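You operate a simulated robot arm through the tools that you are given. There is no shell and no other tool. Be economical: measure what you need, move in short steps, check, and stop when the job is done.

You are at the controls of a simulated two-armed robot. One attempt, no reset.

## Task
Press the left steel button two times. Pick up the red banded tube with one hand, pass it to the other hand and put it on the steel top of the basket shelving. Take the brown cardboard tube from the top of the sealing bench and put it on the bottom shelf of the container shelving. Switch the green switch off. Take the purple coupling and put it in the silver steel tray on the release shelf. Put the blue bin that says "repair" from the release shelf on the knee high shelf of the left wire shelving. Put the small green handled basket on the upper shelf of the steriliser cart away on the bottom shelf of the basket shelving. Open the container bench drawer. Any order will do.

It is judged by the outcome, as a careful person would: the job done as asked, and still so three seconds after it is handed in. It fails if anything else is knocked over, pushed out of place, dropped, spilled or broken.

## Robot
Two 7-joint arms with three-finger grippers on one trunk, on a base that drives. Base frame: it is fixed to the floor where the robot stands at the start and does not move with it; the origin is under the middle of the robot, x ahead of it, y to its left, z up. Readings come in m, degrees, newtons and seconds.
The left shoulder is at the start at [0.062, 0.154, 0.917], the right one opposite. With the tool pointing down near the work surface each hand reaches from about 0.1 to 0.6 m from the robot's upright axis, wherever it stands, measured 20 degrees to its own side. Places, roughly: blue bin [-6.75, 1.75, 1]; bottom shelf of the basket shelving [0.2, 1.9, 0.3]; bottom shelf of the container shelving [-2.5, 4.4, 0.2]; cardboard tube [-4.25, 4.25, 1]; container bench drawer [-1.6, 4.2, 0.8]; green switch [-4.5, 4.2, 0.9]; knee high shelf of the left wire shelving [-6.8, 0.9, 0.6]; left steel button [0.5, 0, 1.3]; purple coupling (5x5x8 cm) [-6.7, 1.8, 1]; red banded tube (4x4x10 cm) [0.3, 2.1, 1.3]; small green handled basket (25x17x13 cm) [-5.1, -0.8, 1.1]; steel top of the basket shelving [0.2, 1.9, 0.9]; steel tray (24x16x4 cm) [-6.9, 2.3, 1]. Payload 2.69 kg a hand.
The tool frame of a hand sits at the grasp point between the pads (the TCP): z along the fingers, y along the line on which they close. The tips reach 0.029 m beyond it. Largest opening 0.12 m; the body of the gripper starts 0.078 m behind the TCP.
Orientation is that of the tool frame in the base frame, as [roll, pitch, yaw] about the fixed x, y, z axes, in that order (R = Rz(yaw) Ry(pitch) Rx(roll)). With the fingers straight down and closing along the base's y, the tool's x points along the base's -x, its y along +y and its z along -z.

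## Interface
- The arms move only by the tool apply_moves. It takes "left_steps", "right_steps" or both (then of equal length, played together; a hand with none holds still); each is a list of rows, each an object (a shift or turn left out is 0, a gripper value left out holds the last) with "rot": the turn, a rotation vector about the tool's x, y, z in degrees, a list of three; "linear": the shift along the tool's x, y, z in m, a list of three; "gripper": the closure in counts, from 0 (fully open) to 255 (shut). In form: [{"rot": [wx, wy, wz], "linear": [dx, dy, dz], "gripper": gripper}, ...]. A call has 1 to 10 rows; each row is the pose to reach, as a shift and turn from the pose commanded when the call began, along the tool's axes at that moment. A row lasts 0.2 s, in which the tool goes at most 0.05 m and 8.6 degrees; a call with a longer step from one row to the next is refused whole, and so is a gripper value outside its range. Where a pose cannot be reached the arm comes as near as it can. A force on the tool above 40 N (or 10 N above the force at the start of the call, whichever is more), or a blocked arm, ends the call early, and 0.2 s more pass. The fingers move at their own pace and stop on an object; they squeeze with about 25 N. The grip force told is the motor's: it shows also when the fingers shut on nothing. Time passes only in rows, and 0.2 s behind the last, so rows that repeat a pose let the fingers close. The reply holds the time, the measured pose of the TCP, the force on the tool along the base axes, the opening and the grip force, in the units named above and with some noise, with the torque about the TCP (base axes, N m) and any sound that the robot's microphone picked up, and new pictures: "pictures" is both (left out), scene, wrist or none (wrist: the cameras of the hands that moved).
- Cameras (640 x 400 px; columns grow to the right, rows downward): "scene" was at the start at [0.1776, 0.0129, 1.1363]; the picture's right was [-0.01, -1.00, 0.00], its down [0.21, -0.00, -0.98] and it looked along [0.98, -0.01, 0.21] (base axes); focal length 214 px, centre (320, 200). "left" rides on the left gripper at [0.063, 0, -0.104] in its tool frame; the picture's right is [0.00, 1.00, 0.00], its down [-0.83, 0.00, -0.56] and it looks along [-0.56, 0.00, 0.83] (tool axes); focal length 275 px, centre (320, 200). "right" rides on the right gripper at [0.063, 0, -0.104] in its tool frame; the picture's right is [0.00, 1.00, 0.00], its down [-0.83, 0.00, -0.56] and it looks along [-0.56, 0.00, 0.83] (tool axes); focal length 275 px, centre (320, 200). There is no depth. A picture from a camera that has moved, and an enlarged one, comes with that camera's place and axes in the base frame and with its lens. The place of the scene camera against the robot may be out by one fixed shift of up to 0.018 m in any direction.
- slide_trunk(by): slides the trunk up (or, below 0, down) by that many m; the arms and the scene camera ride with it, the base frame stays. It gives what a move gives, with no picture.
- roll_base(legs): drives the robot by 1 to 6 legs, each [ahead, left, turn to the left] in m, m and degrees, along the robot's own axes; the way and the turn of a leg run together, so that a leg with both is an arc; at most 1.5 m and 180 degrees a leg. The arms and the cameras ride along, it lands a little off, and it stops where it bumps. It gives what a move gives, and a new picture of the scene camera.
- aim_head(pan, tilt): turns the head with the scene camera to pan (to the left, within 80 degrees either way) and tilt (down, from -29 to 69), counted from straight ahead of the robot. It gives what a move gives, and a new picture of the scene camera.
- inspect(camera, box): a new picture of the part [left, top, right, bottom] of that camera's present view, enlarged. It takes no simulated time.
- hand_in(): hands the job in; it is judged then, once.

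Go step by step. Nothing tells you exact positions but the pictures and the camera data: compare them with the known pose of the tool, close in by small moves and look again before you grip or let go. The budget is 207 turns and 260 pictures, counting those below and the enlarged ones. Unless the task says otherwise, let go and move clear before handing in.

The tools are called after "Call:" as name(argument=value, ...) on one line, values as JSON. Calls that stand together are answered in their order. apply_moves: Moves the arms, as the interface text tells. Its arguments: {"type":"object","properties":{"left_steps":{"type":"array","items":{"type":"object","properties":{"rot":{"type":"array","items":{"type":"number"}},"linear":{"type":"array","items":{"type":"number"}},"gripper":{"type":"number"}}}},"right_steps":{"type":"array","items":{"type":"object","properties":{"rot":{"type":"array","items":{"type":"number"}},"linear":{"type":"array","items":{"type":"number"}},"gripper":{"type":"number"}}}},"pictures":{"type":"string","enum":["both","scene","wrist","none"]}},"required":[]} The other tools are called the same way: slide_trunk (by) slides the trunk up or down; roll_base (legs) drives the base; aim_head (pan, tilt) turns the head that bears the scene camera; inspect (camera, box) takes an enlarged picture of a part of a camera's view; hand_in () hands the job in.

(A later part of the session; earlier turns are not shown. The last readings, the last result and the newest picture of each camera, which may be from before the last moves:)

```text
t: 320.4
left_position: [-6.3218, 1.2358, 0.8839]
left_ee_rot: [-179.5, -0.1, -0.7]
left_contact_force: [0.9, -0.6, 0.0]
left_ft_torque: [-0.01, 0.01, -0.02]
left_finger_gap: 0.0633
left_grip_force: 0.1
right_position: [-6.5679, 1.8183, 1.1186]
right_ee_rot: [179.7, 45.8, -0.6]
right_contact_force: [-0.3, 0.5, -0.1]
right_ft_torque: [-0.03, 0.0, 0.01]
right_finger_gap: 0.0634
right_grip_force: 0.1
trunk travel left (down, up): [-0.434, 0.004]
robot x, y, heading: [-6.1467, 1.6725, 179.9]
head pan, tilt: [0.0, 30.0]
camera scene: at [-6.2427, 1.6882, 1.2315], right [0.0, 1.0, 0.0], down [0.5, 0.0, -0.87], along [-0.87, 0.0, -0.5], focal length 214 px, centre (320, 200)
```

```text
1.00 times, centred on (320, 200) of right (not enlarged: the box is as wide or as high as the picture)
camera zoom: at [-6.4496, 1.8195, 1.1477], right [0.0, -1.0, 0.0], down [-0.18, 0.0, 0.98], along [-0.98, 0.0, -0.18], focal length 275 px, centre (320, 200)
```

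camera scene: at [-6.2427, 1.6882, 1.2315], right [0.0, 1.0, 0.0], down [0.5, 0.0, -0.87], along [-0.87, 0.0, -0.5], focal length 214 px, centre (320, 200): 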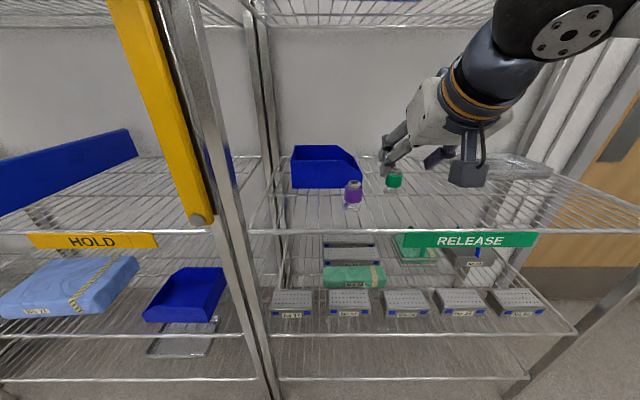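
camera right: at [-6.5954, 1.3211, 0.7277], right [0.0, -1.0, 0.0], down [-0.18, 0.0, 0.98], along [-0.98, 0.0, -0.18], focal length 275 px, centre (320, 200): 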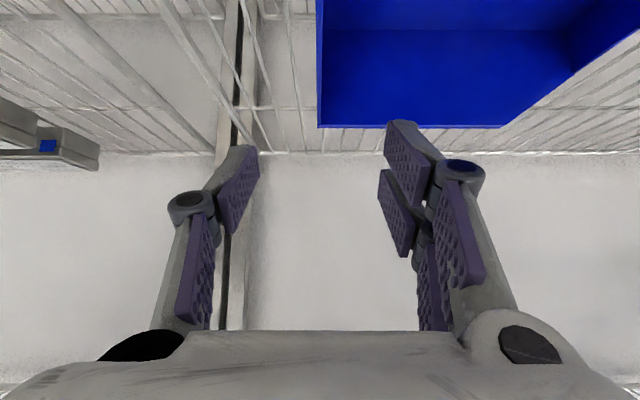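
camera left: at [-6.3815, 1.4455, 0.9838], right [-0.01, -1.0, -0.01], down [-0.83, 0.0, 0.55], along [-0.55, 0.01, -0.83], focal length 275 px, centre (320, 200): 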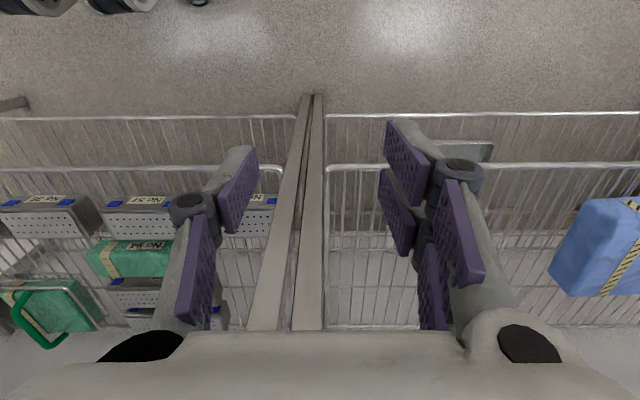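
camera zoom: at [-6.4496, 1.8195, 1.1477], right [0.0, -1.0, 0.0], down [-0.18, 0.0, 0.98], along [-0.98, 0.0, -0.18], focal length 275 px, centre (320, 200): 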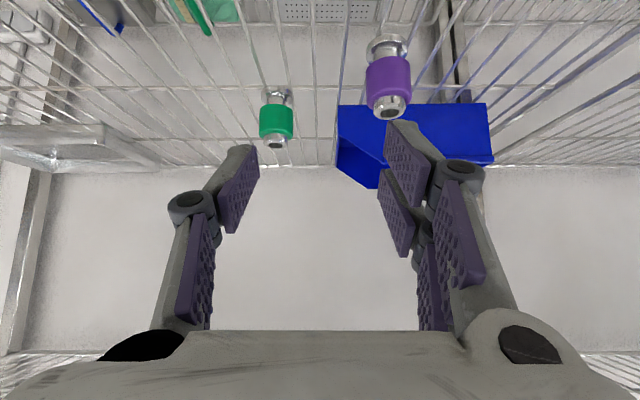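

Purple coupling at (-6.685, 1.754), top z≈1.02. Aligning and approaching along the hand axis.

Call:
apply_moves(right_steps=[{"linear": [0.002, 0.03, 0.01], "gripper": 70}, {"linear": [0.004, 0.064, 0.02]}, {"linear": [0.004, 0.064, 0.06]}, {"linear": [0.004, 0.064, 0.1]}, {"linear": [0.004, 0.064, 0.13]}], pictures="wrist")

```text
t: 321.6
left_position: [-6.3219, 1.2368, 0.884]
left_ee_rot: [-179.5, -0.1, -0.9]
left_contact_force: [-0.6, -0.4, -0.8]
left_ft_torque: [0.03, -0.02, -0.02]
left_finger_gap: 0.0634
left_grip_force: 0.1
right_position: [-6.6612, 1.7549, 1.0263]
right_ee_rot: [179.6, 45.7, -0.5]
right_contact_force: [0.4, 0.5, 0.4]
right_ft_torque: [-0.02, 0.03, 0.0]
right_finger_gap: 0.0867
right_grip_force: 0.1
trunk travel left (down, up): [-0.434, 0.004]
robot x, y, heading: [-6.1453, 1.6723, 179.9]
head pan, tilt: [0.0, 30.0]
camera right: at [-6.5422, 1.7556, 1.055], right [0.0, -1.0, 0.0], down [-0.18, 0.0, 0.98], along [-0.98, 0.0, -0.18], focal length 275 px, centre (320, 200)
```

right: 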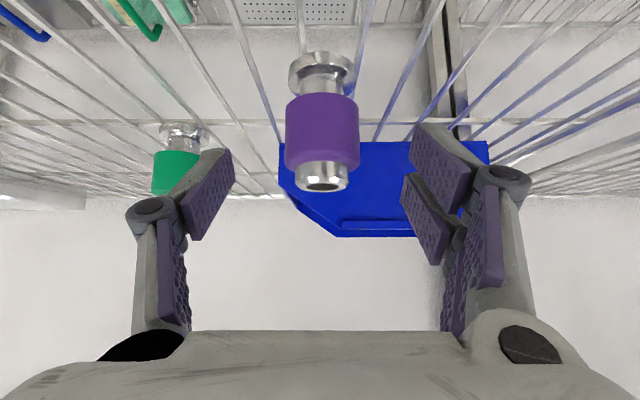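

Centred. Final 45 mm, grip, and lift.

Call:
apply_moves(right_steps=[{"linear": [0.003, 0, 0.025]}, {"linear": [0.004, 0, 0.047]}, {"linear": [0.004, 0, 0.047], "gripper": 255}, {"linear": [0.004, 0, 0.047]}, {"linear": [0.004, 0, 0.047]}, {"linear": [-0.015, 0, 0.028]}, {"linear": [-0.04, 0, 0.003]}, {"linear": [-0.066, 0, -0.023]}], pictures="wrist")

```text
t: 323.4
left_position: [-6.3218, 1.2357, 0.8847]
left_ee_rot: [-179.4, 0.0, -0.8]
left_contact_force: [0.1, -0.4, -0.3]
left_ft_torque: [-0.02, 0.01, 0.0]
left_finger_gap: 0.0632
left_grip_force: 0.1
right_position: [-6.6877, 1.7571, 1.0906]
right_ee_rot: [179.7, 45.8, -0.6]
right_contact_force: [-0.4, 0.1, -1.4]
right_ft_torque: [0.01, -0.01, -0.01]
right_finger_gap: 0.0404
right_grip_force: 24.9
trunk travel left (down, up): [-0.434, 0.004]
robot x, y, heading: [-6.1457, 1.675, 179.9]
head pan, tilt: [0.0, 30.0]
camera right: at [-6.5699, 1.7577, 1.1188], right [0.0, -1.0, 0.0], down [-0.18, 0.0, 0.98], along [-0.98, 0.0, -0.18], focal length 275 px, centre (320, 200)
```

right: 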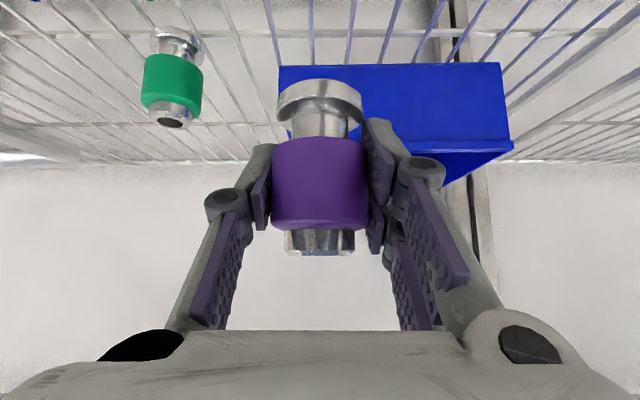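

The coupling is held upright. Backing out a bit, sliding right, and approaching the tray.

Call:
roll_base(legs=[[-0.2, 0, 0], [0, -0.53, 0], [0.25, 0, 0]])

Call:
inspect(camera="right", box=[0, 0, 640, 400])

```text
t: 330.6
left_position: [-6.3693, 1.7729, 0.884]
left_ee_rot: [-179.5, -0.1, -1.7]
left_contact_force: [0.7, 0.2, 1.2]
left_ft_torque: [-0.01, -0.05, -0.02]
left_finger_gap: 0.0636
left_grip_force: 0.1
right_position: [-6.7272, 2.2997, 1.0893]
right_ee_rot: [179.7, 45.7, -1.4]
right_contact_force: [-0.6, -0.5, -1.9]
right_ft_torque: [-0.02, 0.02, -0.01]
right_finger_gap: 0.04
right_grip_force: 24.9
trunk travel left (down, up): [-0.434, 0.004]
robot x, y, heading: [-6.1829, 2.2109, 179.0]
head pan, tilt: [0.0, 30.0]
camera scene: at [-6.2836, 2.224, 1.2315], right [0.01, 1.0, 0.0], down [0.5, -0.01, -0.87], along [-0.87, 0.01, -0.5], focal length 214 px, centre (320, 200)
```

scene: 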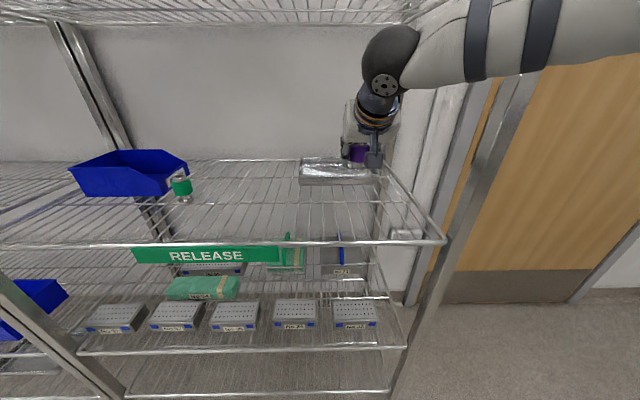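

```text
1.00 times, centred on (320, 200) of right (not enlarged: the box is as wide or as high as the picture)
camera zoom: at [-6.6104, 2.2981, 1.1181], right [-0.02, -1.0, 0.0], down [-0.18, 0.0, 0.98], along [-0.98, 0.01, -0.18], focal length 275 px, centre (320, 200)
```

zoom: 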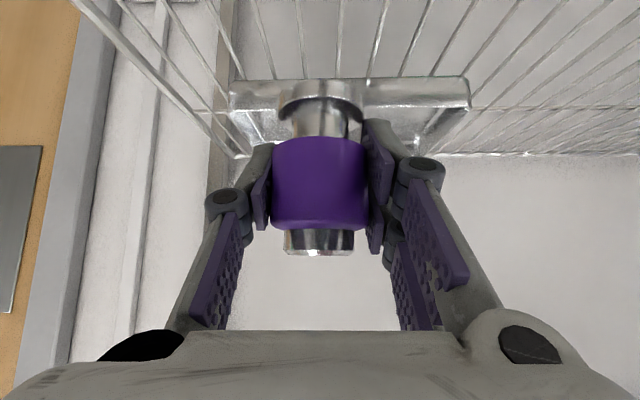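

The tray spans y 2.15–2.385, near wall x≈-6.85. Driving 0.1 m closer, then reaching over it.

Call:
roll_base(legs=[[0.1, 0, 1.0]])

Call:
apply_moves(right_steps=[{"linear": [-0.012, 0.012, 0.025]}, {"linear": [-0.025, 0.025, 0.05]}, {"linear": [-0.03, 0.025, 0.08]}, {"linear": [-0.026, 0.025, 0.098]}], pictures="both")

```text
t: 331.7
left_position: [-6.4581, 1.7703, 0.8849]
left_ee_rot: [-179.5, 0.0, -0.5]
left_contact_force: [-0.4, 0.2, 0.5]
left_ft_torque: [-0.03, -0.01, -0.03]
left_finger_gap: 0.0634
left_grip_force: 0.0
right_position: [-6.8277, 2.2897, 1.0887]
right_ee_rot: [179.7, 45.7, -0.2]
right_contact_force: [-0.1, -0.4, -2.1]
right_ft_torque: [0.02, 0.04, -0.01]
right_finger_gap: 0.0402
right_grip_force: 25.4
trunk travel left (down, up): [-0.434, 0.004]
robot x, y, heading: [-6.2832, 2.2131, -179.9]
head pan, tilt: [0.0, 30.0]
camera scene: at [-6.3813, 2.2225, 1.2315], right [-0.01, 1.0, 0.0], down [0.5, 0.0, -0.87], along [-0.87, 0.0, -0.5], focal length 214 px, centre (320, 200)
```

scene: 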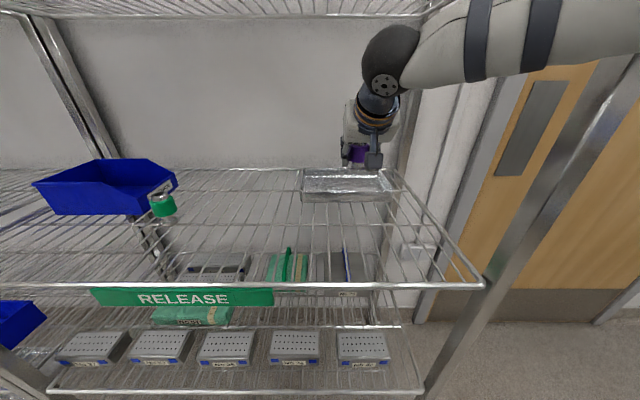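

```text
t: 332.7
left_position: [-6.4582, 1.7705, 0.8854]
left_ee_rot: [-179.6, -0.2, -0.5]
left_contact_force: [0.6, -0.3, 0.1]
left_ft_torque: [-0.02, 0.01, -0.01]
left_finger_gap: 0.0635
left_grip_force: 0.0
right_position: [-6.9164, 2.2634, 1.0393]
right_ee_rot: [179.8, 45.8, 0.0]
right_contact_force: [-0.8, -1.1, -2.3]
right_ft_torque: [0.05, -0.03, -0.02]
right_finger_gap: 0.04
right_grip_force: 25.2
trunk travel left (down, up): [-0.434, 0.004]
robot x, y, heading: [-6.2832, 2.2074, -180.1]
head pan, tilt: [0.0, 30.0]
camera scene: at [-6.3808, 2.2225, 1.2315], right [-0.01, 1.0, 0.0], down [0.5, 0.0, -0.87], along [-0.87, 0.0, -0.5], focal length 214 px, centre (320, 200)
camera right: at [-6.7986, 2.265, 1.0681], right [0.01, -1.0, 0.0], down [-0.18, 0.0, 0.98], along [-0.98, -0.01, -0.18], focal length 275 px, centre (320, 200)
```

scene: 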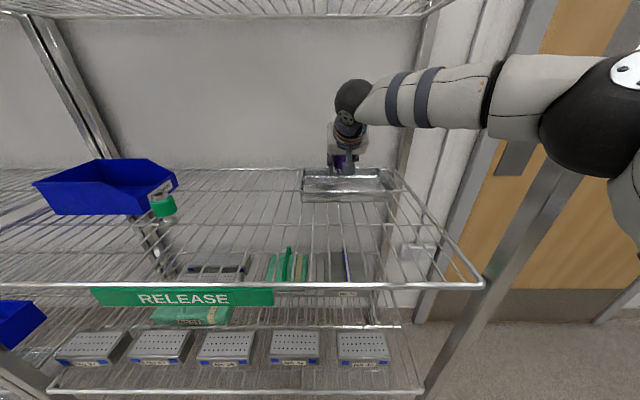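
right: 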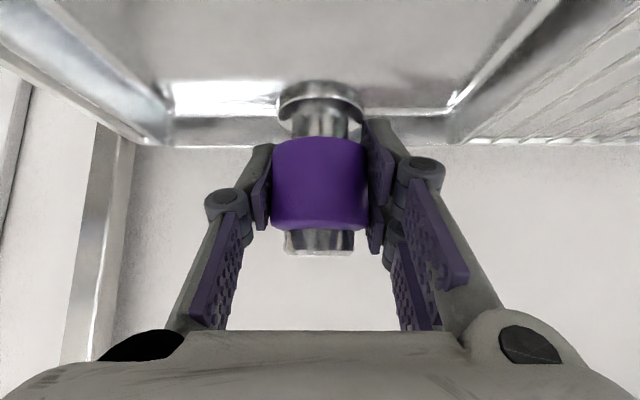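

Over the tray. Lowering until contact.

Call:
apply_moves(right_steps=[{"linear": [0.014, 0, 0.014]}, {"linear": [0.021, 0, 0.021]}, {"linear": [0.0245, 0, 0.0245]}, {"linear": [0.027, 0, 0.027]}, {"linear": [0.029, 0, 0.029]}], pictures="wrist")

```text
t: 333.9
left_position: [-6.456, 1.7691, 0.8844]
left_ee_rot: [-179.3, 0.1, -0.5]
left_contact_force: [0.9, 0.0, 0.0]
left_ft_torque: [0.0, 0.03, -0.02]
left_finger_gap: 0.0632
left_grip_force: 0.1
right_position: [-6.9138, 2.2604, 1.0017]
right_ee_rot: [179.8, 46.1, -0.1]
right_contact_force: [0.5, -0.1, -1.4]
right_ft_torque: [-0.01, 0.0, -0.02]
right_finger_gap: 0.0399
right_grip_force: 24.8
trunk travel left (down, up): [-0.434, 0.004]
robot x, y, heading: [-6.2827, 2.2094, -180.0]
head pan, tilt: [0.0, 30.0]
camera right: at [-6.7959, 2.2624, 1.0299], right [0.0, -1.0, 0.0], down [-0.18, 0.0, 0.98], along [-0.98, 0.0, -0.18], focal length 275 px, centre (320, 200)
```

right: 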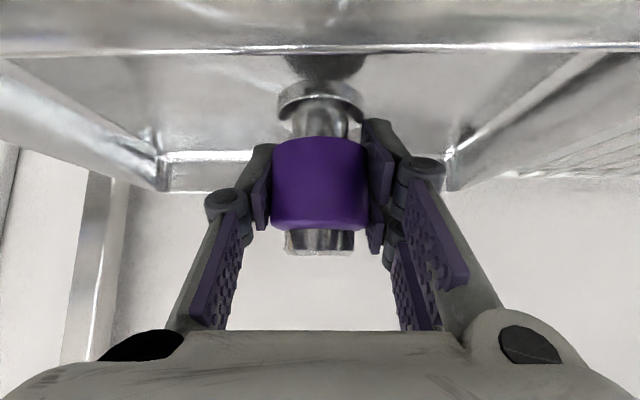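

A few mm above the floor of the tray. Lower 5 mm and release, then raise straight along the approach.

Call:
apply_moves(right_steps=[{"linear": [0.002, 0, 0.002]}, {"linear": [0.004, 0, 0.004]}, {"linear": [0.005, 0, 0.005]}], pictures="none")

```text
t: 334.7
left_position: [-6.4553, 1.7686, 0.8849]
left_ee_rot: [-179.3, 0.2, -0.4]
left_contact_force: [0.0, -0.1, 0.4]
left_ft_torque: [0.0, -0.02, 0.02]
left_finger_gap: 0.0637
left_grip_force: 0.2
right_position: [-6.9126, 2.2595, 0.9949]
right_ee_rot: [179.9, 46.1, 0.0]
right_contact_force: [-0.2, -1.4, -0.9]
right_ft_torque: [0.01, 0.0, -0.02]
right_finger_gap: 0.0404
right_grip_force: 25.2
trunk travel left (down, up): [-0.434, 0.004]
robot x, y, heading: [-6.2793, 2.2096, -180.2]
head pan, tilt: [0.0, 30.0]
```

Call:
apply_moves(right_steps=[{"linear": [0.0015, 0, 0.0015]}, {"linear": [0.003, 0, 0.003]}, {"linear": [0.003, 0, 0.003], "gripper": 150}, {"linear": [0.003, 0, 0.003], "gripper": 90}, {"linear": [0.003, 0, 0.003]}, {"linear": [0.0, 0, -0.02]}, {"linear": [-0.005, 0, -0.06]}, {"linear": [-0.01, 0, -0.1]}], pictures="wrist")

```text
t: 336.5
left_position: [-6.4574, 1.7696, 0.8863]
left_ee_rot: [-179.5, 0.1, -0.4]
left_contact_force: [0.4, -0.3, 0.5]
left_ft_torque: [-0.03, 0.03, -0.01]
left_finger_gap: 0.0634
left_grip_force: 0.1
right_position: [-6.8508, 2.2631, 1.0683]
right_ee_rot: [179.8, 45.7, -0.2]
right_contact_force: [-0.8, -0.2, 1.1]
right_ft_torque: [0.01, 0.01, -0.01]
right_finger_gap: 0.0779
right_grip_force: 0.0
trunk travel left (down, up): [-0.434, 0.004]
robot x, y, heading: [-6.2842, 2.2116, -179.6]
head pan, tilt: [0.0, 30.0]
camera right: at [-6.733, 2.2642, 1.096], right [0.0, -1.0, 0.0], down [-0.18, 0.0, 0.98], along [-0.98, 0.0, -0.18], focal length 275 px, centre (320, 200)
```

right: 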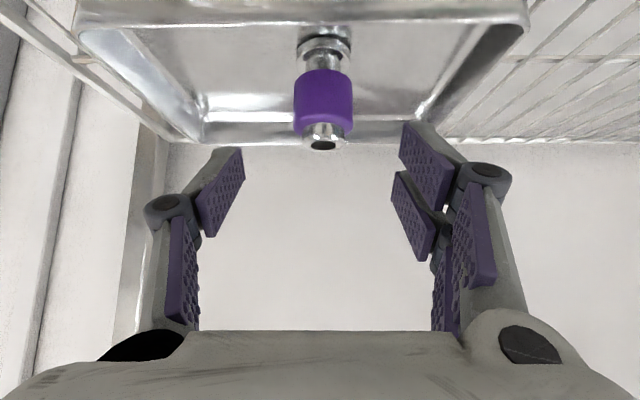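

The coupling stands in the tray. Now to the sealing bench for the brown cardboard tube (the small, clearly brown one).

Call:
roll_base(legs=[[-0.6, 0, 0], [0, 0, -90], [0, -1.37, 0], [1.12, 0, 0]])

Call:
inspect(camera="right", box=[0, 0, 640, 400])

```text
t: 359.5
left_position: [-4.7327, 3.5058, 0.8856]
left_ee_rot: [-179.5, -0.1, -90.9]
left_contact_force: [-1.0, -0.1, -0.8]
left_ft_torque: [0.0, -0.02, -0.04]
left_finger_gap: 0.0633
left_grip_force: 0.0
right_position: [-4.2382, 3.8969, 1.0668]
right_ee_rot: [179.6, 45.7, -90.6]
right_contact_force: [-0.3, 0.8, -0.3]
right_ft_torque: [0.02, 0.02, -0.05]
right_finger_gap: 0.0778
right_grip_force: 0.2
trunk travel left (down, up): [-0.434, 0.004]
robot x, y, heading: [-4.2934, 3.3294, 90.1]
head pan, tilt: [0.0, 30.0]
camera scene: at [-4.2958, 3.4385, 1.2315], right [1.0, 0.0, 0.0], down [0.0, -0.5, -0.87], along [0.0, 0.87, -0.5], focal length 214 px, centre (320, 200)
```

scene: 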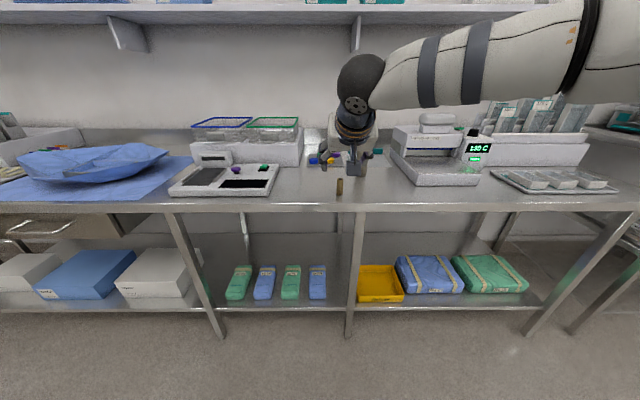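

```text
1.00 times, centred on (320, 200) of right (not enlarged: the box is as wide or as high as the picture)
camera zoom: at [-4.2384, 3.779, 1.0952], right [-1.0, 0.0, 0.0], down [0.0, 0.18, 0.98], along [0.0, 0.98, -0.18], focal length 275 px, centre (320, 200)
```

zoom: 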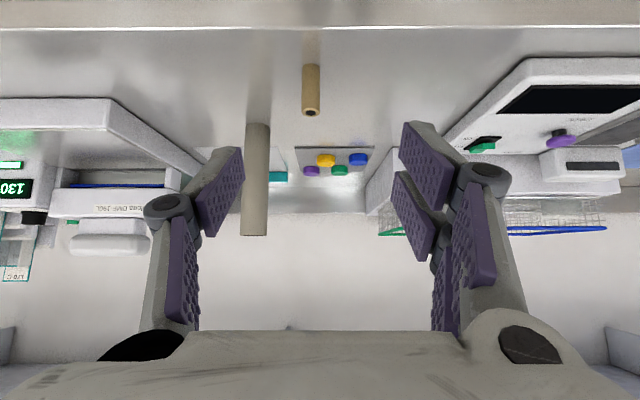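

The small tube is clearly brown, at (-4.228, 4.067), 6 cm tall. Driving 0.14 m in and descending onto it.

Call:
roll_base(legs=[[0.14, 0, 0]])

Call:
apply_moves(right_steps=[{"linear": [0.025, -0.005, 0.025], "gripper": 127}, {"linear": [0.05, -0.01, 0.05]}, {"linear": [0.07, -0.01, 0.075]}, {"linear": [0.078, -0.01, 0.095]}], pictures="wrist")

```text
t: 360.8
left_position: [-4.7327, 3.6449, 0.8842]
left_ee_rot: [-179.4, -0.1, -90.9]
left_contact_force: [0.5, 0.6, 0.3]
left_ft_torque: [-0.02, 0.01, -0.01]
left_finger_gap: 0.0633
left_grip_force: 0.0
right_position: [-4.237, 4.0359, 1.0658]
right_ee_rot: [179.7, 45.8, -90.6]
right_contact_force: [0.0, 0.6, -0.2]
right_ft_torque: [-0.01, 0.0, -0.02]
right_finger_gap: 0.0775
right_grip_force: 0.0
trunk travel left (down, up): [-0.434, 0.004]
robot x, y, heading: [-4.2983, 3.4649, 89.8]
head pan, tilt: [0.0, 30.0]
camera scene: at [-4.2955, 3.5777, 1.2315], right [1.0, 0.0, 0.0], down [0.0, -0.5, -0.87], along [0.0, 0.87, -0.5], focal length 214 px, centre (320, 200)
```

scene: 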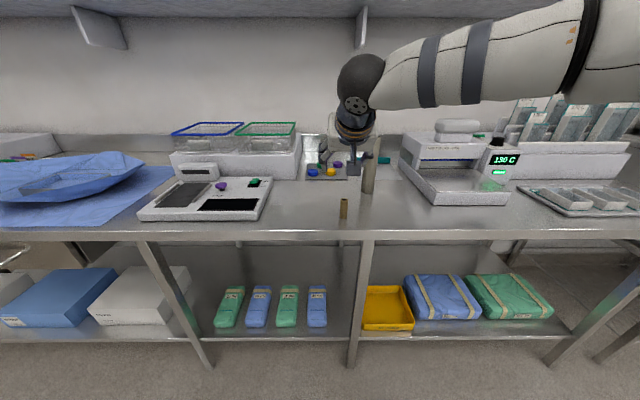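

```text
t: 361.8
left_position: [-4.7311, 3.6463, 0.8851]
left_ee_rot: [-179.4, -0.2, -91.0]
left_contact_force: [-0.4, 0.4, 0.8]
left_ft_torque: [0.0, 0.0, -0.07]
left_finger_gap: 0.0632
left_grip_force: 0.0
right_position: [-4.2269, 4.0475, 0.9458]
right_ee_rot: [179.6, 45.8, -90.7]
right_contact_force: [0.6, 0.0, 0.5]
right_ft_torque: [0.0, 0.0, 0.07]
right_finger_gap: 0.0605
right_grip_force: 0.1
trunk travel left (down, up): [-0.434, 0.004]
robot x, y, heading: [-4.2948, 3.4625, 89.9]
head pan, tilt: [0.0, 30.0]
camera right: at [-4.2278, 3.9307, 0.9738], right [-1.0, 0.0, 0.0], down [0.0, 0.18, 0.98], along [0.0, 0.98, -0.18], focal length 275 px, centre (320, 200)
```

right: 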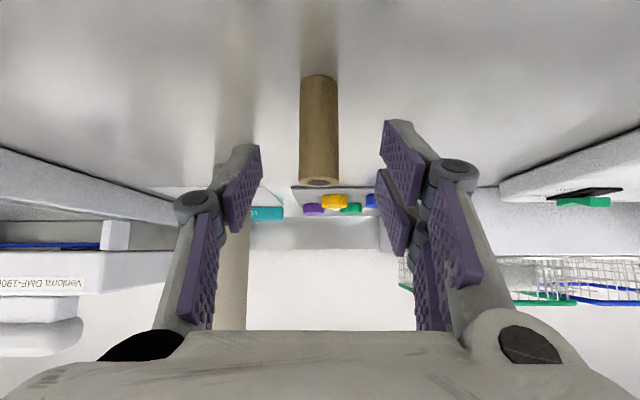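

Centred. Final 31 mm, close and lift.

Call:
apply_moves(right_steps=[{"linear": [0.002, 0, 0.016]}, {"linear": [0.003, 0, 0.031]}, {"linear": [0.003, 0, 0.031], "gripper": 255}, {"linear": [0.003, 0, 0.031]}, {"linear": [0.003, 0, 0.031]}, {"linear": [-0.018, 0, 0.01]}, {"linear": [-0.05, 0, -0.022]}, {"linear": [-0.08, 0, -0.052]}], pictures="wrist")

```text
t: 363.6
left_position: [-4.7324, 3.6447, 0.8843]
left_ee_rot: [-179.5, 0.1, -90.9]
left_contact_force: [-0.2, 0.0, 0.4]
left_ft_torque: [-0.01, -0.01, -0.02]
left_finger_gap: 0.0635
left_grip_force: 0.0
right_position: [-4.2273, 4.0673, 1.0392]
right_ee_rot: [179.6, 45.9, -90.6]
right_contact_force: [0.7, -0.6, -0.6]
right_ft_torque: [0.01, 0.0, -0.01]
right_finger_gap: 0.02
right_grip_force: 24.8
trunk travel left (down, up): [-0.434, 0.004]
robot x, y, heading: [-4.297, 3.469, 89.8]
head pan, tilt: [0.0, 30.0]
camera right: at [-4.229, 3.949, 1.0679], right [-1.0, 0.0, 0.0], down [0.0, 0.18, 0.98], along [0.0, 0.98, -0.18], focal length 275 px, centre (320, 200)
```

right: 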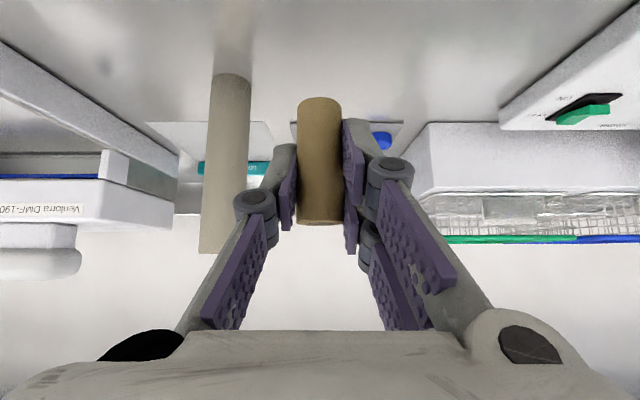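

Tube held upright. Driving to the container shelving and lowering the trunk.

Call:
roll_base(legs=[[-0.6, 0, 0], [0, -1.0, 0], [0, -0.77, 0], [0.35, 0, 0]])

Call:
slide_trunk(by=-0.43)

Call:
apply_moves(right_steps=[{"linear": [0.03, 0, 0.03]}, {"linear": [0.06, 0, 0.06]}, {"linear": [0.09, 0, 0.09]}, {"linear": [0.12, 0, 0.12]}, {"linear": [0.15, 0, 0.15]}, {"linear": [0.18, 0, 0.18]}, {"linear": [0.2, 0, 0.2]}], pictures="both")

```text
t: 382.2
left_position: [-2.9798, 3.3878, 0.8847]
left_ee_rot: [-179.6, -0.1, -91.1]
left_contact_force: [0.9, 0.3, -0.2]
left_ft_torque: [-0.03, -0.02, 0.02]
left_finger_gap: 0.0632
left_grip_force: 0.0
right_position: [-2.4732, 3.8093, 1.0389]
right_ee_rot: [179.6, 45.8, -90.8]
right_contact_force: [0.4, -0.1, 0.6]
right_ft_torque: [-0.02, 0.01, 0.03]
right_finger_gap: 0.0201
right_grip_force: 25.3
trunk travel left (down, up): [-0.434, 0.004]
robot x, y, heading: [-2.5439, 3.2108, 89.3]
head pan, tilt: [0.0, 30.0]
camera scene: at [-2.5429, 3.3197, 1.2315], right [1.0, -0.01, 0.0], down [0.0, -0.5, -0.87], along [0.01, 0.87, -0.5], focal length 214 px, centre (320, 200)
```

scene: 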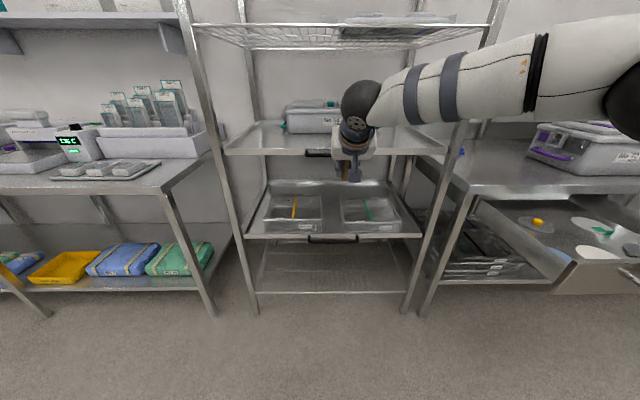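

```text
refused: -0.43 is not a number from -0.4 to 0.4
```

```text
t: 383.8
left_position: [-2.9798, 3.389, 0.884]
left_ee_rot: [-179.6, 0.0, -91.2]
left_contact_force: [-0.2, 0.3, 0.7]
left_ft_torque: [0.01, 0.04, -0.02]
left_finger_gap: 0.0636
left_grip_force: 0.0
right_position: [-2.4748, 3.8116, 0.7555]
right_ee_rot: [179.7, 45.8, -90.7]
right_contact_force: [-0.3, -0.4, 0.5]
right_ft_torque: [0.03, 0.0, 0.01]
right_finger_gap: 0.0199
right_grip_force: 25.2
trunk travel left (down, up): [-0.434, 0.004]
robot x, y, heading: [-2.5458, 3.2063, 89.8]
head pan, tilt: [0.0, 30.0]
camera scene: at [-2.5429, 3.3193, 1.2315], right [1.0, -0.01, 0.0], down [0.0, -0.5, -0.87], along [0.01, 0.87, -0.5], focal length 214 px, centre (320, 200)
camera right: at [-2.4762, 3.6944, 0.7836], right [-1.0, 0.01, 0.0], down [0.0, 0.18, 0.98], along [0.01, 0.98, -0.18], focal length 275 px, centre (320, 200)
```

scene: 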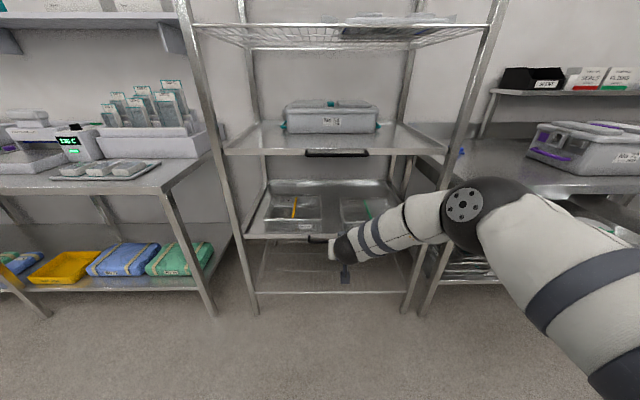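
right: 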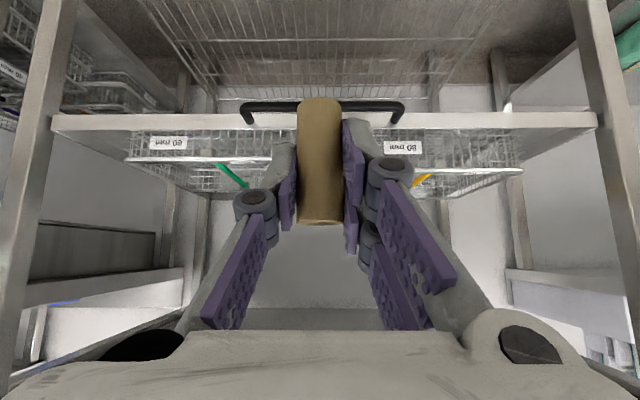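

Lower the trunk, lower the hand to shelf height, then drive in partway.

Call:
slide_trunk(by=-0.4)

Call:
apply_moves(right_steps=[{"linear": [0.03, 0, 0.03]}, {"linear": [0.05, 0, 0.05]}], pictures="none")

Call:
roll_base(legs=[[0.22, 0, 0.4]])

Call:
inspect(camera="right", box=[0, 0, 640, 400])

```text
t: 387.7
left_position: [-2.9777, 3.389, 0.4837]
left_ee_rot: [-179.5, 0.1, -91.1]
left_contact_force: [-0.7, -0.2, 0.1]
left_ft_torque: [0.0, 0.03, 0.01]
left_finger_gap: 0.0634
left_grip_force: 0.0
right_position: [-2.4743, 3.8134, 0.3558]
right_ee_rot: [179.7, 45.8, -91.0]
right_contact_force: [0.1, 0.3, 0.5]
right_ft_torque: [-0.02, -0.03, -0.04]
right_finger_gap: 0.02
right_grip_force: 24.7
trunk travel left (down, up): [-0.034, 0.404]
robot x, y, heading: [-2.5404, 3.207, 89.4]
head pan, tilt: [0.0, 30.0]
```

```text
t: 388.3
left_position: [-2.9794, 3.3887, 0.4832]
left_ee_rot: [-179.5, 0.0, -91.1]
left_contact_force: [0.4, -0.1, -0.1]
left_ft_torque: [-0.03, 0.0, 0.02]
left_finger_gap: 0.0635
left_grip_force: 0.1
right_position: [-2.4747, 3.8133, 0.2868]
right_ee_rot: [179.7, 45.7, -90.8]
right_contact_force: [0.3, 0.5, -0.6]
right_ft_torque: [0.01, -0.01, 0.0]
right_finger_gap: 0.0201
right_grip_force: 24.6
trunk travel left (down, up): [-0.034, 0.404]
robot x, y, heading: [-2.5421, 3.2107, 89.4]
head pan, tilt: [0.0, 30.0]
```

```text
t: 389.9
left_position: [-2.9792, 3.6025, 0.485]
left_ee_rot: [-179.5, 0.0, -90.8]
left_contact_force: [-0.6, -0.2, 0.5]
left_ft_torque: [0.0, -0.01, -0.01]
left_finger_gap: 0.0635
left_grip_force: 0.1
right_position: [-2.4776, 4.0306, 0.286]
right_ee_rot: [179.8, 45.8, -90.5]
right_contact_force: [-0.6, -0.4, 0.0]
right_ft_torque: [0.01, 0.03, 0.03]
right_finger_gap: 0.0198
right_grip_force: 24.7
trunk travel left (down, up): [-0.034, 0.404]
robot x, y, heading: [-2.5447, 3.4224, 89.9]
head pan, tilt: [0.0, 30.0]
camera scene: at [-2.5428, 3.708, 0.7957], right [1.0, 0.0, 0.0], down [0.0, -0.5, -0.87], along [0.0, 0.87, -0.5], focal length 214 px, centre (320, 200)
```

scene: 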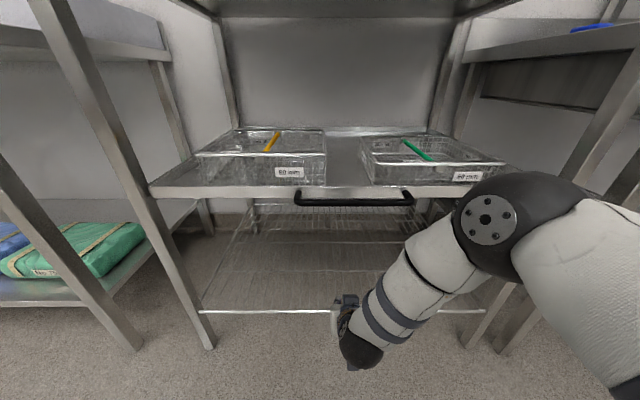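

```text
1.00 times, centred on (320, 200) of right (not enlarged: the box is as wide or as high as the picture)
camera zoom: at [-2.4786, 3.9124, 0.3147], right [-1.0, 0.0, 0.0], down [0.0, 0.18, 0.98], along [0.0, 0.98, -0.18], focal length 275 px, centre (320, 200)
```

zoom: 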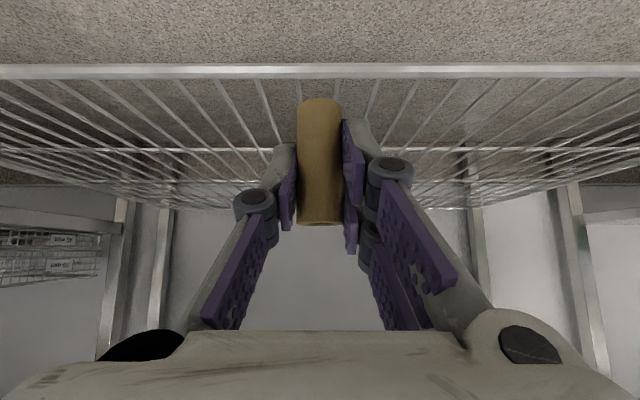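

The bottom shelf is at z≈0.197. I'll go 5 cm in with the base and the rest with the arm along its axis, lowering onto the wires.

Call:
roll_base(legs=[[0.05, 0, 0]])

Call:
apply_moves(right_steps=[{"linear": [-0.005, 0, 0.02]}, {"linear": [-0.01, 0, 0.045]}, {"linear": [-0.006, 0, 0.058]}, {"linear": [-0.003, 0, 0.061]}], pictures="wrist")

```text
t: 390.9
left_position: [-2.9792, 3.6521, 0.4843]
left_ee_rot: [-179.6, 0.0, -90.7]
left_contact_force: [0.4, -0.2, -0.2]
left_ft_torque: [0.0, -0.01, 0.01]
left_finger_gap: 0.0636
left_grip_force: 0.0
right_position: [-2.4773, 4.0787, 0.2861]
right_ee_rot: [179.7, 45.7, -90.5]
right_contact_force: [-0.1, -0.6, 0.4]
right_ft_torque: [-0.04, -0.04, 0.04]
right_finger_gap: 0.02
right_grip_force: 25.5
trunk travel left (down, up): [-0.034, 0.404]
robot x, y, heading: [-2.5397, 3.4749, 89.9]
head pan, tilt: [0.0, 30.0]
camera scene: at [-2.5425, 3.7564, 0.7957], right [1.0, 0.0, 0.0], down [0.0, -0.5, -0.87], along [0.0, 0.87, -0.5], focal length 214 px, centre (320, 200)
```

scene: 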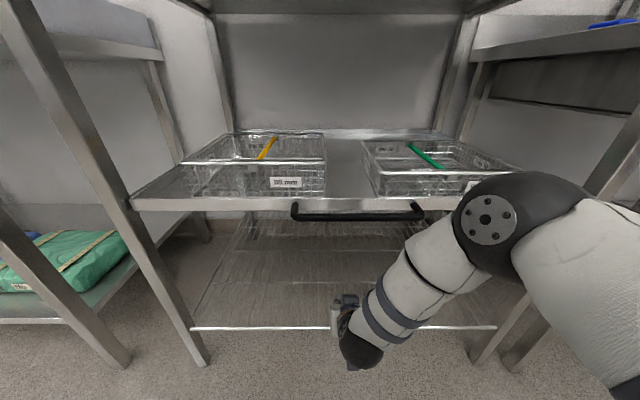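

```text
t: 391.9
left_position: [-2.98, 3.6528, 0.4849]
left_ee_rot: [-179.5, 0.0, -90.8]
left_contact_force: [-0.1, 0.2, -0.4]
left_ft_torque: [-0.02, 0.02, 0.02]
left_finger_gap: 0.0633
left_grip_force: 0.1
right_position: [-2.4778, 4.1237, 0.2451]
right_ee_rot: [179.7, 45.8, -90.5]
right_contact_force: [0.0, 0.1, -1.1]
right_ft_torque: [-0.03, 0.01, 0.0]
right_finger_gap: 0.0202
right_grip_force: 24.7
trunk travel left (down, up): [-0.034, 0.404]
robot x, y, heading: [-2.5421, 3.4753, 90.0]
head pan, tilt: [0.0, 30.0]
camera right: at [-2.4775, 4.0066, 0.2733], right [-1.0, 0.0, 0.0], down [0.0, 0.18, 0.98], along [0.0, 0.98, -0.18], focal length 275 px, centre (320, 200)
```

right: 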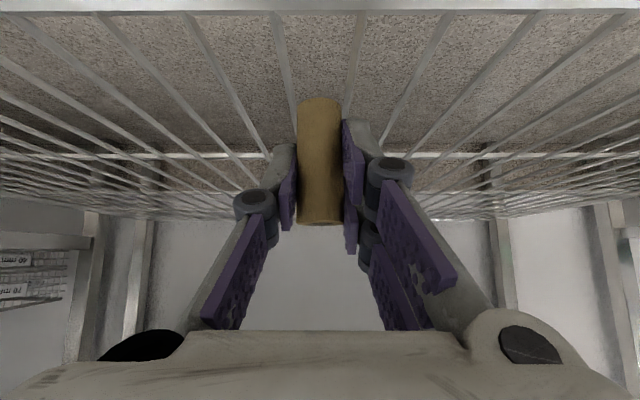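

The wires are ~4 cm apart, so I'll probe gently while still holding the tube to learn whether the shelf supports it here.

Call:
apply_moves(right_steps=[{"linear": [0.0025, 0, 0.0025]}, {"linear": [0.005, 0, 0.005]}, {"linear": [0.0075, 0, 0.0075]}, {"linear": [0.01, 0, 0.01]}, {"linear": [0.0125, 0, 0.0125]}], pictures="none")

```text
t: 393.1
left_position: [-2.9805, 3.6517, 0.4842]
left_ee_rot: [-179.4, 0.1, -90.8]
left_contact_force: [-0.5, 0.0, -0.3]
left_ft_torque: [-0.03, -0.01, 0.0]
left_finger_gap: 0.0633
left_grip_force: 0.1
right_position: [-2.479, 4.1287, 0.2352]
right_ee_rot: [179.7, 46.8, -90.5]
right_contact_force: [-0.5, -6.0, 17.8]
right_ft_torque: [-0.12, 0.1, 0.0]
right_finger_gap: 0.0197
right_grip_force: 25.0
trunk travel left (down, up): [-0.034, 0.404]
robot x, y, heading: [-2.5428, 3.4741, 89.7]
head pan, tilt: [0.0, 30.0]
stopped in row 5 (right hand): the force on the tool passed its limit at 46 N (the readings are from after the stop); the commanded pose is now the measured one
```

The contact is right under the tube base, so the shelf supports it. Unload slightly, open gently and withdraw up-and-back with a check.

Call:
apply_moves(right_steps=[{"rot": [0, 1, 0], "linear": [-0.002, 0, -0.002]}, {"rot": [0, 1, 0], "linear": [-0.003, 0, -0.003]}, {"rot": [0, 1, 0], "linear": [-0.003, 0, -0.003]}], pictures="none")

```text
t: 393.9
left_position: [-2.9792, 3.6525, 0.4841]
left_ee_rot: [-179.5, 0.0, -90.7]
left_contact_force: [-0.6, 0.2, 0.3]
left_ft_torque: [0.0, 0.0, 0.02]
left_finger_gap: 0.0636
left_grip_force: 0.1
right_position: [-2.4775, 4.1262, 0.2356]
right_ee_rot: [179.6, 45.2, -90.5]
right_contact_force: [-1.1, -0.2, 0.1]
right_ft_torque: [0.03, -0.02, 0.03]
right_finger_gap: 0.0201
right_grip_force: 25.0
trunk travel left (down, up): [-0.034, 0.404]
robot x, y, heading: [-2.5425, 3.4708, 89.8]
head pan, tilt: [0.0, 30.0]
```

Call:
apply_moves(right_steps=[{"gripper": 200}, {"gripper": 170}, {"gripper": 127}, {"gripper": 127}, {"linear": [0, 0, -0.02]}, {"linear": [0, 0, -0.045]}, {"linear": [0, 0, -0.07]}], pictures="wrist")

```text
t: 395.5
left_position: [-2.9787, 3.6526, 0.4847]
left_ee_rot: [-179.5, 0.0, -90.9]
left_contact_force: [0.6, 0.1, -0.4]
left_ft_torque: [0.0, 0.02, -0.03]
left_finger_gap: 0.0637
left_grip_force: 0.0
right_position: [-2.4784, 4.0765, 0.2866]
right_ee_rot: [179.7, 45.3, -90.6]
right_contact_force: [-0.3, -0.5, 0.7]
right_ft_torque: [0.0, -0.04, 0.03]
right_finger_gap: 0.0603
right_grip_force: 0.2
trunk travel left (down, up): [-0.034, 0.404]
robot x, y, heading: [-2.5415, 3.4732, 89.9]
head pan, tilt: [0.0, 30.0]
camera right: at [-2.4798, 3.9589, 0.3163], right [-1.0, 0.0, 0.0], down [0.0, 0.19, 0.98], along [0.0, 0.98, -0.19], focal length 275 px, centre (320, 200)
```

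right: 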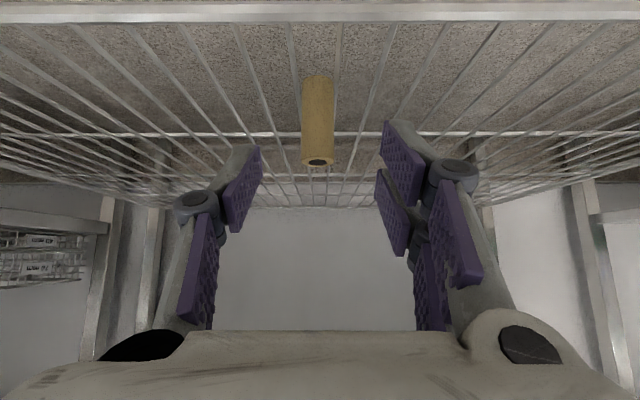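

The tube stands on the bottom shelf. Now the last item: back off, raise the trunk and drive toward the steriliser cart.

Call:
roll_base(legs=[[-0.5, 0, 0]])

Call:
slide_trunk(by=0.4)

Call:
apply_moves(right_steps=[{"linear": [-0.021, 0, -0.04]}, {"linear": [-0.042, 0, -0.081]}, {"linear": [-0.063, 0, -0.122]}, {"linear": [-0.084, 0, -0.163]}, {"linear": [-0.105, 0, -0.204]}, {"linear": [-0.126, 0, -0.245]}, {"linear": [-0.147, 0, -0.286]}, {"linear": [-0.18, 0, -0.32]}, {"linear": [-0.22, 0, -0.34]}], pictures="none")

Call:
roll_base(legs=[[0, 0, 90], [1.25, 0, 0], [1.25, 0, 0], [0, 0, 90], [1.5, 0, 0]])

```text
t: 398.4
left_position: [-2.9791, 3.1451, 0.4849]
left_ee_rot: [-179.5, 0.1, -90.5]
left_contact_force: [-0.1, 0.5, -0.5]
left_ft_torque: [-0.01, -0.01, -0.01]
left_finger_gap: 0.0635
left_grip_force: 0.1
right_position: [-2.4823, 3.5722, 0.2869]
right_ee_rot: [179.5, 45.2, -90.2]
right_contact_force: [1.1, 0.6, 0.3]
right_ft_torque: [0.02, 0.01, 0.04]
right_finger_gap: 0.0603
right_grip_force: 0.0
trunk travel left (down, up): [-0.034, 0.404]
robot x, y, heading: [-2.5404, 2.969, 90.4]
head pan, tilt: [0.0, 30.0]
camera scene: at [-2.5432, 3.2521, 0.7956], right [1.0, 0.01, 0.0], down [0.0, -0.5, -0.87], along [-0.01, 0.87, -0.5], focal length 214 px, centre (320, 200)
```

scene: 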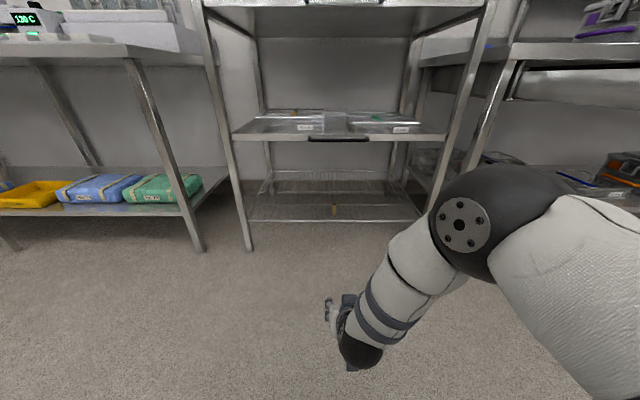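

```text
t: 402.2
left_position: [-2.979, 3.1455, 0.8847]
left_ee_rot: [-179.5, -0.1, -90.4]
left_contact_force: [0.5, -0.4, -0.1]
left_ft_torque: [0.0, 0.0, -0.01]
left_finger_gap: 0.0638
left_grip_force: 0.2
right_position: [-2.4821, 3.5722, 0.6866]
right_ee_rot: [179.6, 45.2, -90.1]
right_contact_force: [0.8, -0.5, -1.6]
right_ft_torque: [0.01, 0.03, 0.0]
right_finger_gap: 0.0601
right_grip_force: 0.1
trunk travel left (down, up): [-0.434, 0.004]
robot x, y, heading: [-2.5414, 2.9689, 90.4]
head pan, tilt: [0.0, 30.0]
```

```text
t: 404.2
left_position: [-2.9781, 3.1446, 0.8858]
left_ee_rot: [-179.5, 0.1, -90.4]
left_contact_force: [0.1, -0.4, -0.1]
left_ft_torque: [-0.04, -0.01, 0.0]
left_finger_gap: 0.0636
left_grip_force: 0.1
right_position: [-2.4785, 3.4874, 1.085]
right_ee_rot: [179.5, 45.3, -90.1]
right_contact_force: [-0.1, 0.1, 1.5]
right_ft_torque: [-0.02, 0.04, 0.01]
right_finger_gap: 0.0603
right_grip_force: 0.1
trunk travel left (down, up): [-0.434, 0.004]
robot x, y, heading: [-2.5436, 2.9723, 90.3]
head pan, tilt: [0.0, 30.0]
```

```text
t: 431.4
left_position: [-4.4562, 1.1912, 0.8841]
left_ee_rot: [-179.5, 0.0, 94.2]
left_contact_force: [-0.5, 0.9, 0.3]
left_ft_torque: [0.02, -0.03, 0.0]
left_finger_gap: 0.0635
left_grip_force: 0.1
right_position: [-4.9264, 0.81, 1.0838]
right_ee_rot: [179.6, 45.3, 94.6]
right_contact_force: [0.5, 0.0, -0.4]
right_ft_torque: [0.01, 0.0, -0.02]
right_finger_gap: 0.06
right_grip_force: 0.0
trunk travel left (down, up): [-0.434, 0.004]
robot x, y, heading: [-4.9086, 1.3292, -84.7]
head pan, tilt: [0.0, 30.0]
camera scene: at [-4.9003, 1.2466, 1.2315], right [-1.0, -0.09, 0.0], down [-0.04, 0.5, -0.87], along [0.08, -0.86, -0.5], focal length 214 px, centre (320, 200)
```

scene: 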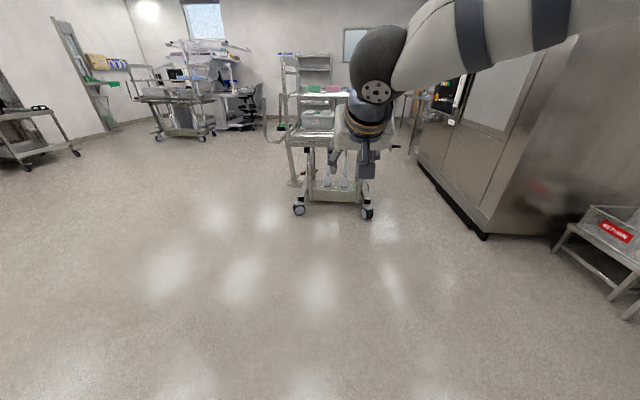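

The cart is ahead. Driving closer and looking at the upper shelf.

Call:
roll_base(legs=[[0.95, 0, -5.3]])

Call:
inspect(camera="right", box=[0, 0, 640, 400])

```text
t: 436.4
left_position: [-4.4295, 0.1961, 0.8852]
left_ee_rot: [-179.5, -0.1, 89.0]
left_contact_force: [-0.6, -0.1, 0.1]
left_ft_torque: [0.05, -0.01, 0.02]
left_finger_gap: 0.0636
left_grip_force: 0.1
right_position: [-4.9335, -0.1413, 1.0841]
right_ee_rot: [179.6, 45.3, 89.4]
right_contact_force: [-0.4, -0.6, -0.1]
right_ft_torque: [0.01, -0.03, 0.01]
right_finger_gap: 0.0598
right_grip_force: 0.0
trunk travel left (down, up): [-0.434, 0.004]
robot x, y, heading: [-4.8677, 0.3755, -90.3]
head pan, tilt: [0.0, 30.0]
camera scene: at [-4.8686, 0.2916, 1.2315], right [-1.0, 0.0, 0.0], down [0.0, 0.5, -0.87], along [0.0, -0.87, -0.5], focal length 214 px, centre (320, 200)
```

scene: 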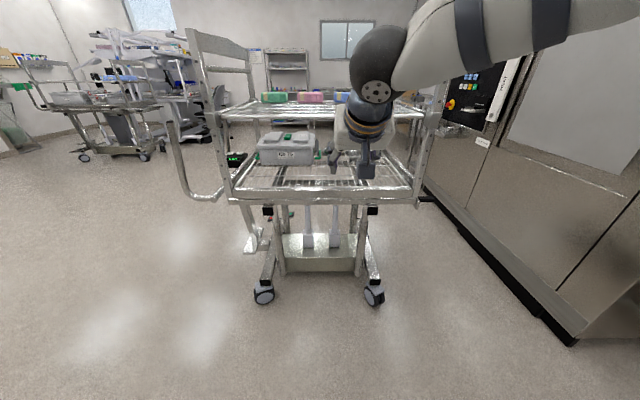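

```text
1.00 times, centred on (320, 200) of right (not enlarged: the box is as wide or as high as the picture)
camera zoom: at [-4.9343, -0.0223, 1.1134], right [1.0, 0.0, 0.0], down [0.0, -0.19, 0.98], along [0.0, -0.98, -0.19], focal length 275 px, centre (320, 200)
```

zoom: 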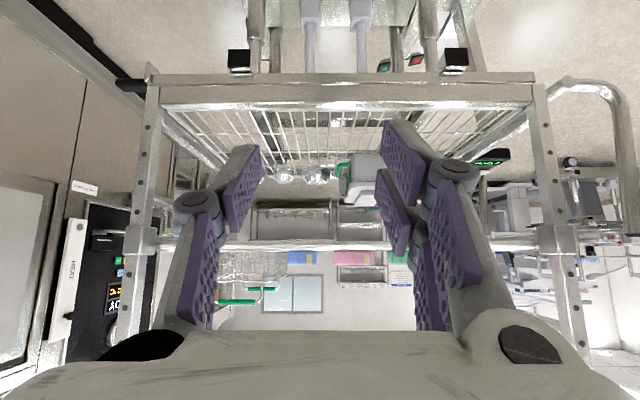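

The upper shelf (z≈1.1) carries packs and a wire basket with green handles, hidden behind my wrist. I'll raise the hand and shift right to see it.

Call:
apply_moves(right_steps=[{"linear": [-0.027, 0, -0.026]}, {"linear": [-0.054, 0, -0.052]}, {"linear": [-0.08, 0, -0.078]}, {"linear": [-0.107, 0, -0.105]}], pictures="none")

Call:
roll_base(legs=[[0.1, -0.15, 0.3]])

Call:
inspect(camera="right", box=[0, 0, 640, 400])

```text
t: 437.4
left_position: [-4.4293, 0.1966, 0.8848]
left_ee_rot: [-179.4, 0.0, 89.0]
left_contact_force: [0.4, 0.7, -0.3]
left_ft_torque: [0.01, 0.03, 0.0]
left_finger_gap: 0.0633
left_grip_force: 0.0
right_position: [-4.9375, -0.1434, 1.236]
right_ee_rot: [179.6, 45.3, 89.2]
right_contact_force: [-0.3, 0.2, 1.1]
right_ft_torque: [0.03, 0.0, -0.02]
right_finger_gap: 0.0603
right_grip_force: 0.0
trunk travel left (down, up): [-0.434, 0.004]
robot x, y, heading: [-4.8669, 0.3721, -90.1]
head pan, tilt: [0.0, 30.0]
```

```text
t: 439.2
left_position: [-4.58, 0.0975, 0.885]
left_ee_rot: [-179.5, 0.0, 89.4]
left_contact_force: [0.2, 0.3, -0.1]
left_ft_torque: [0.02, -0.02, 0.0]
left_finger_gap: 0.0638
left_grip_force: 0.0
right_position: [-5.0862, -0.245, 1.2367]
right_ee_rot: [179.6, 45.4, 89.6]
right_contact_force: [0.2, -0.6, 0.0]
right_ft_torque: [0.02, -0.03, 0.01]
right_finger_gap: 0.0602
right_grip_force: 0.0
trunk travel left (down, up): [-0.434, 0.004]
robot x, y, heading: [-5.0177, 0.2772, -89.7]
head pan, tilt: [0.0, 30.0]
camera scene: at [-5.0197, 0.191, 1.2315], right [-1.0, 0.0, 0.0], down [0.0, 0.5, -0.87], along [0.0, -0.87, -0.5], focal length 214 px, centre (320, 200)
```

scene: 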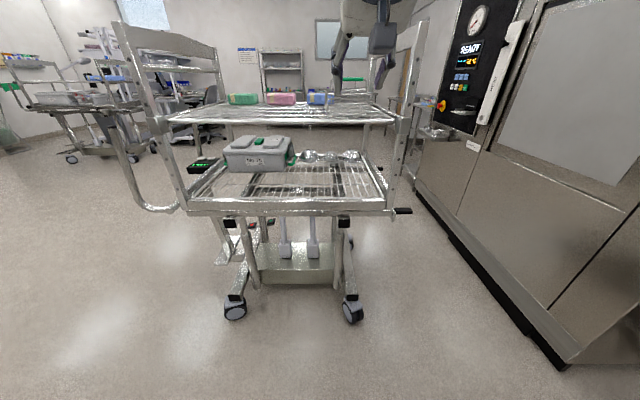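

```text
1.00 times, centred on (320, 200) of right (not enlarged: the box is as wide or as high as the picture)
camera zoom: at [-5.0865, -0.1256, 1.2646], right [1.0, 0.0, 0.0], down [0.0, -0.19, 0.98], along [0.0, -0.98, -0.19], focal length 275 px, centre (320, 200)
```

zoom: 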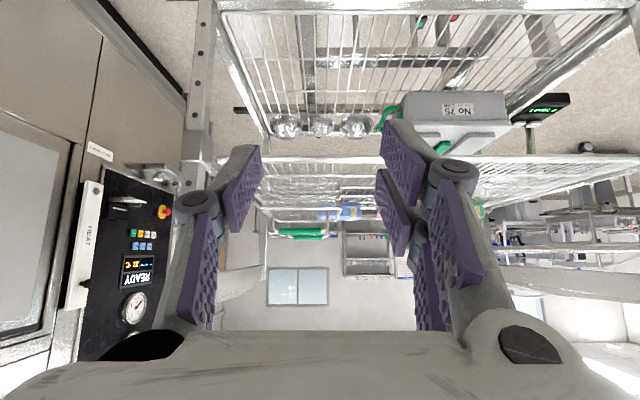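

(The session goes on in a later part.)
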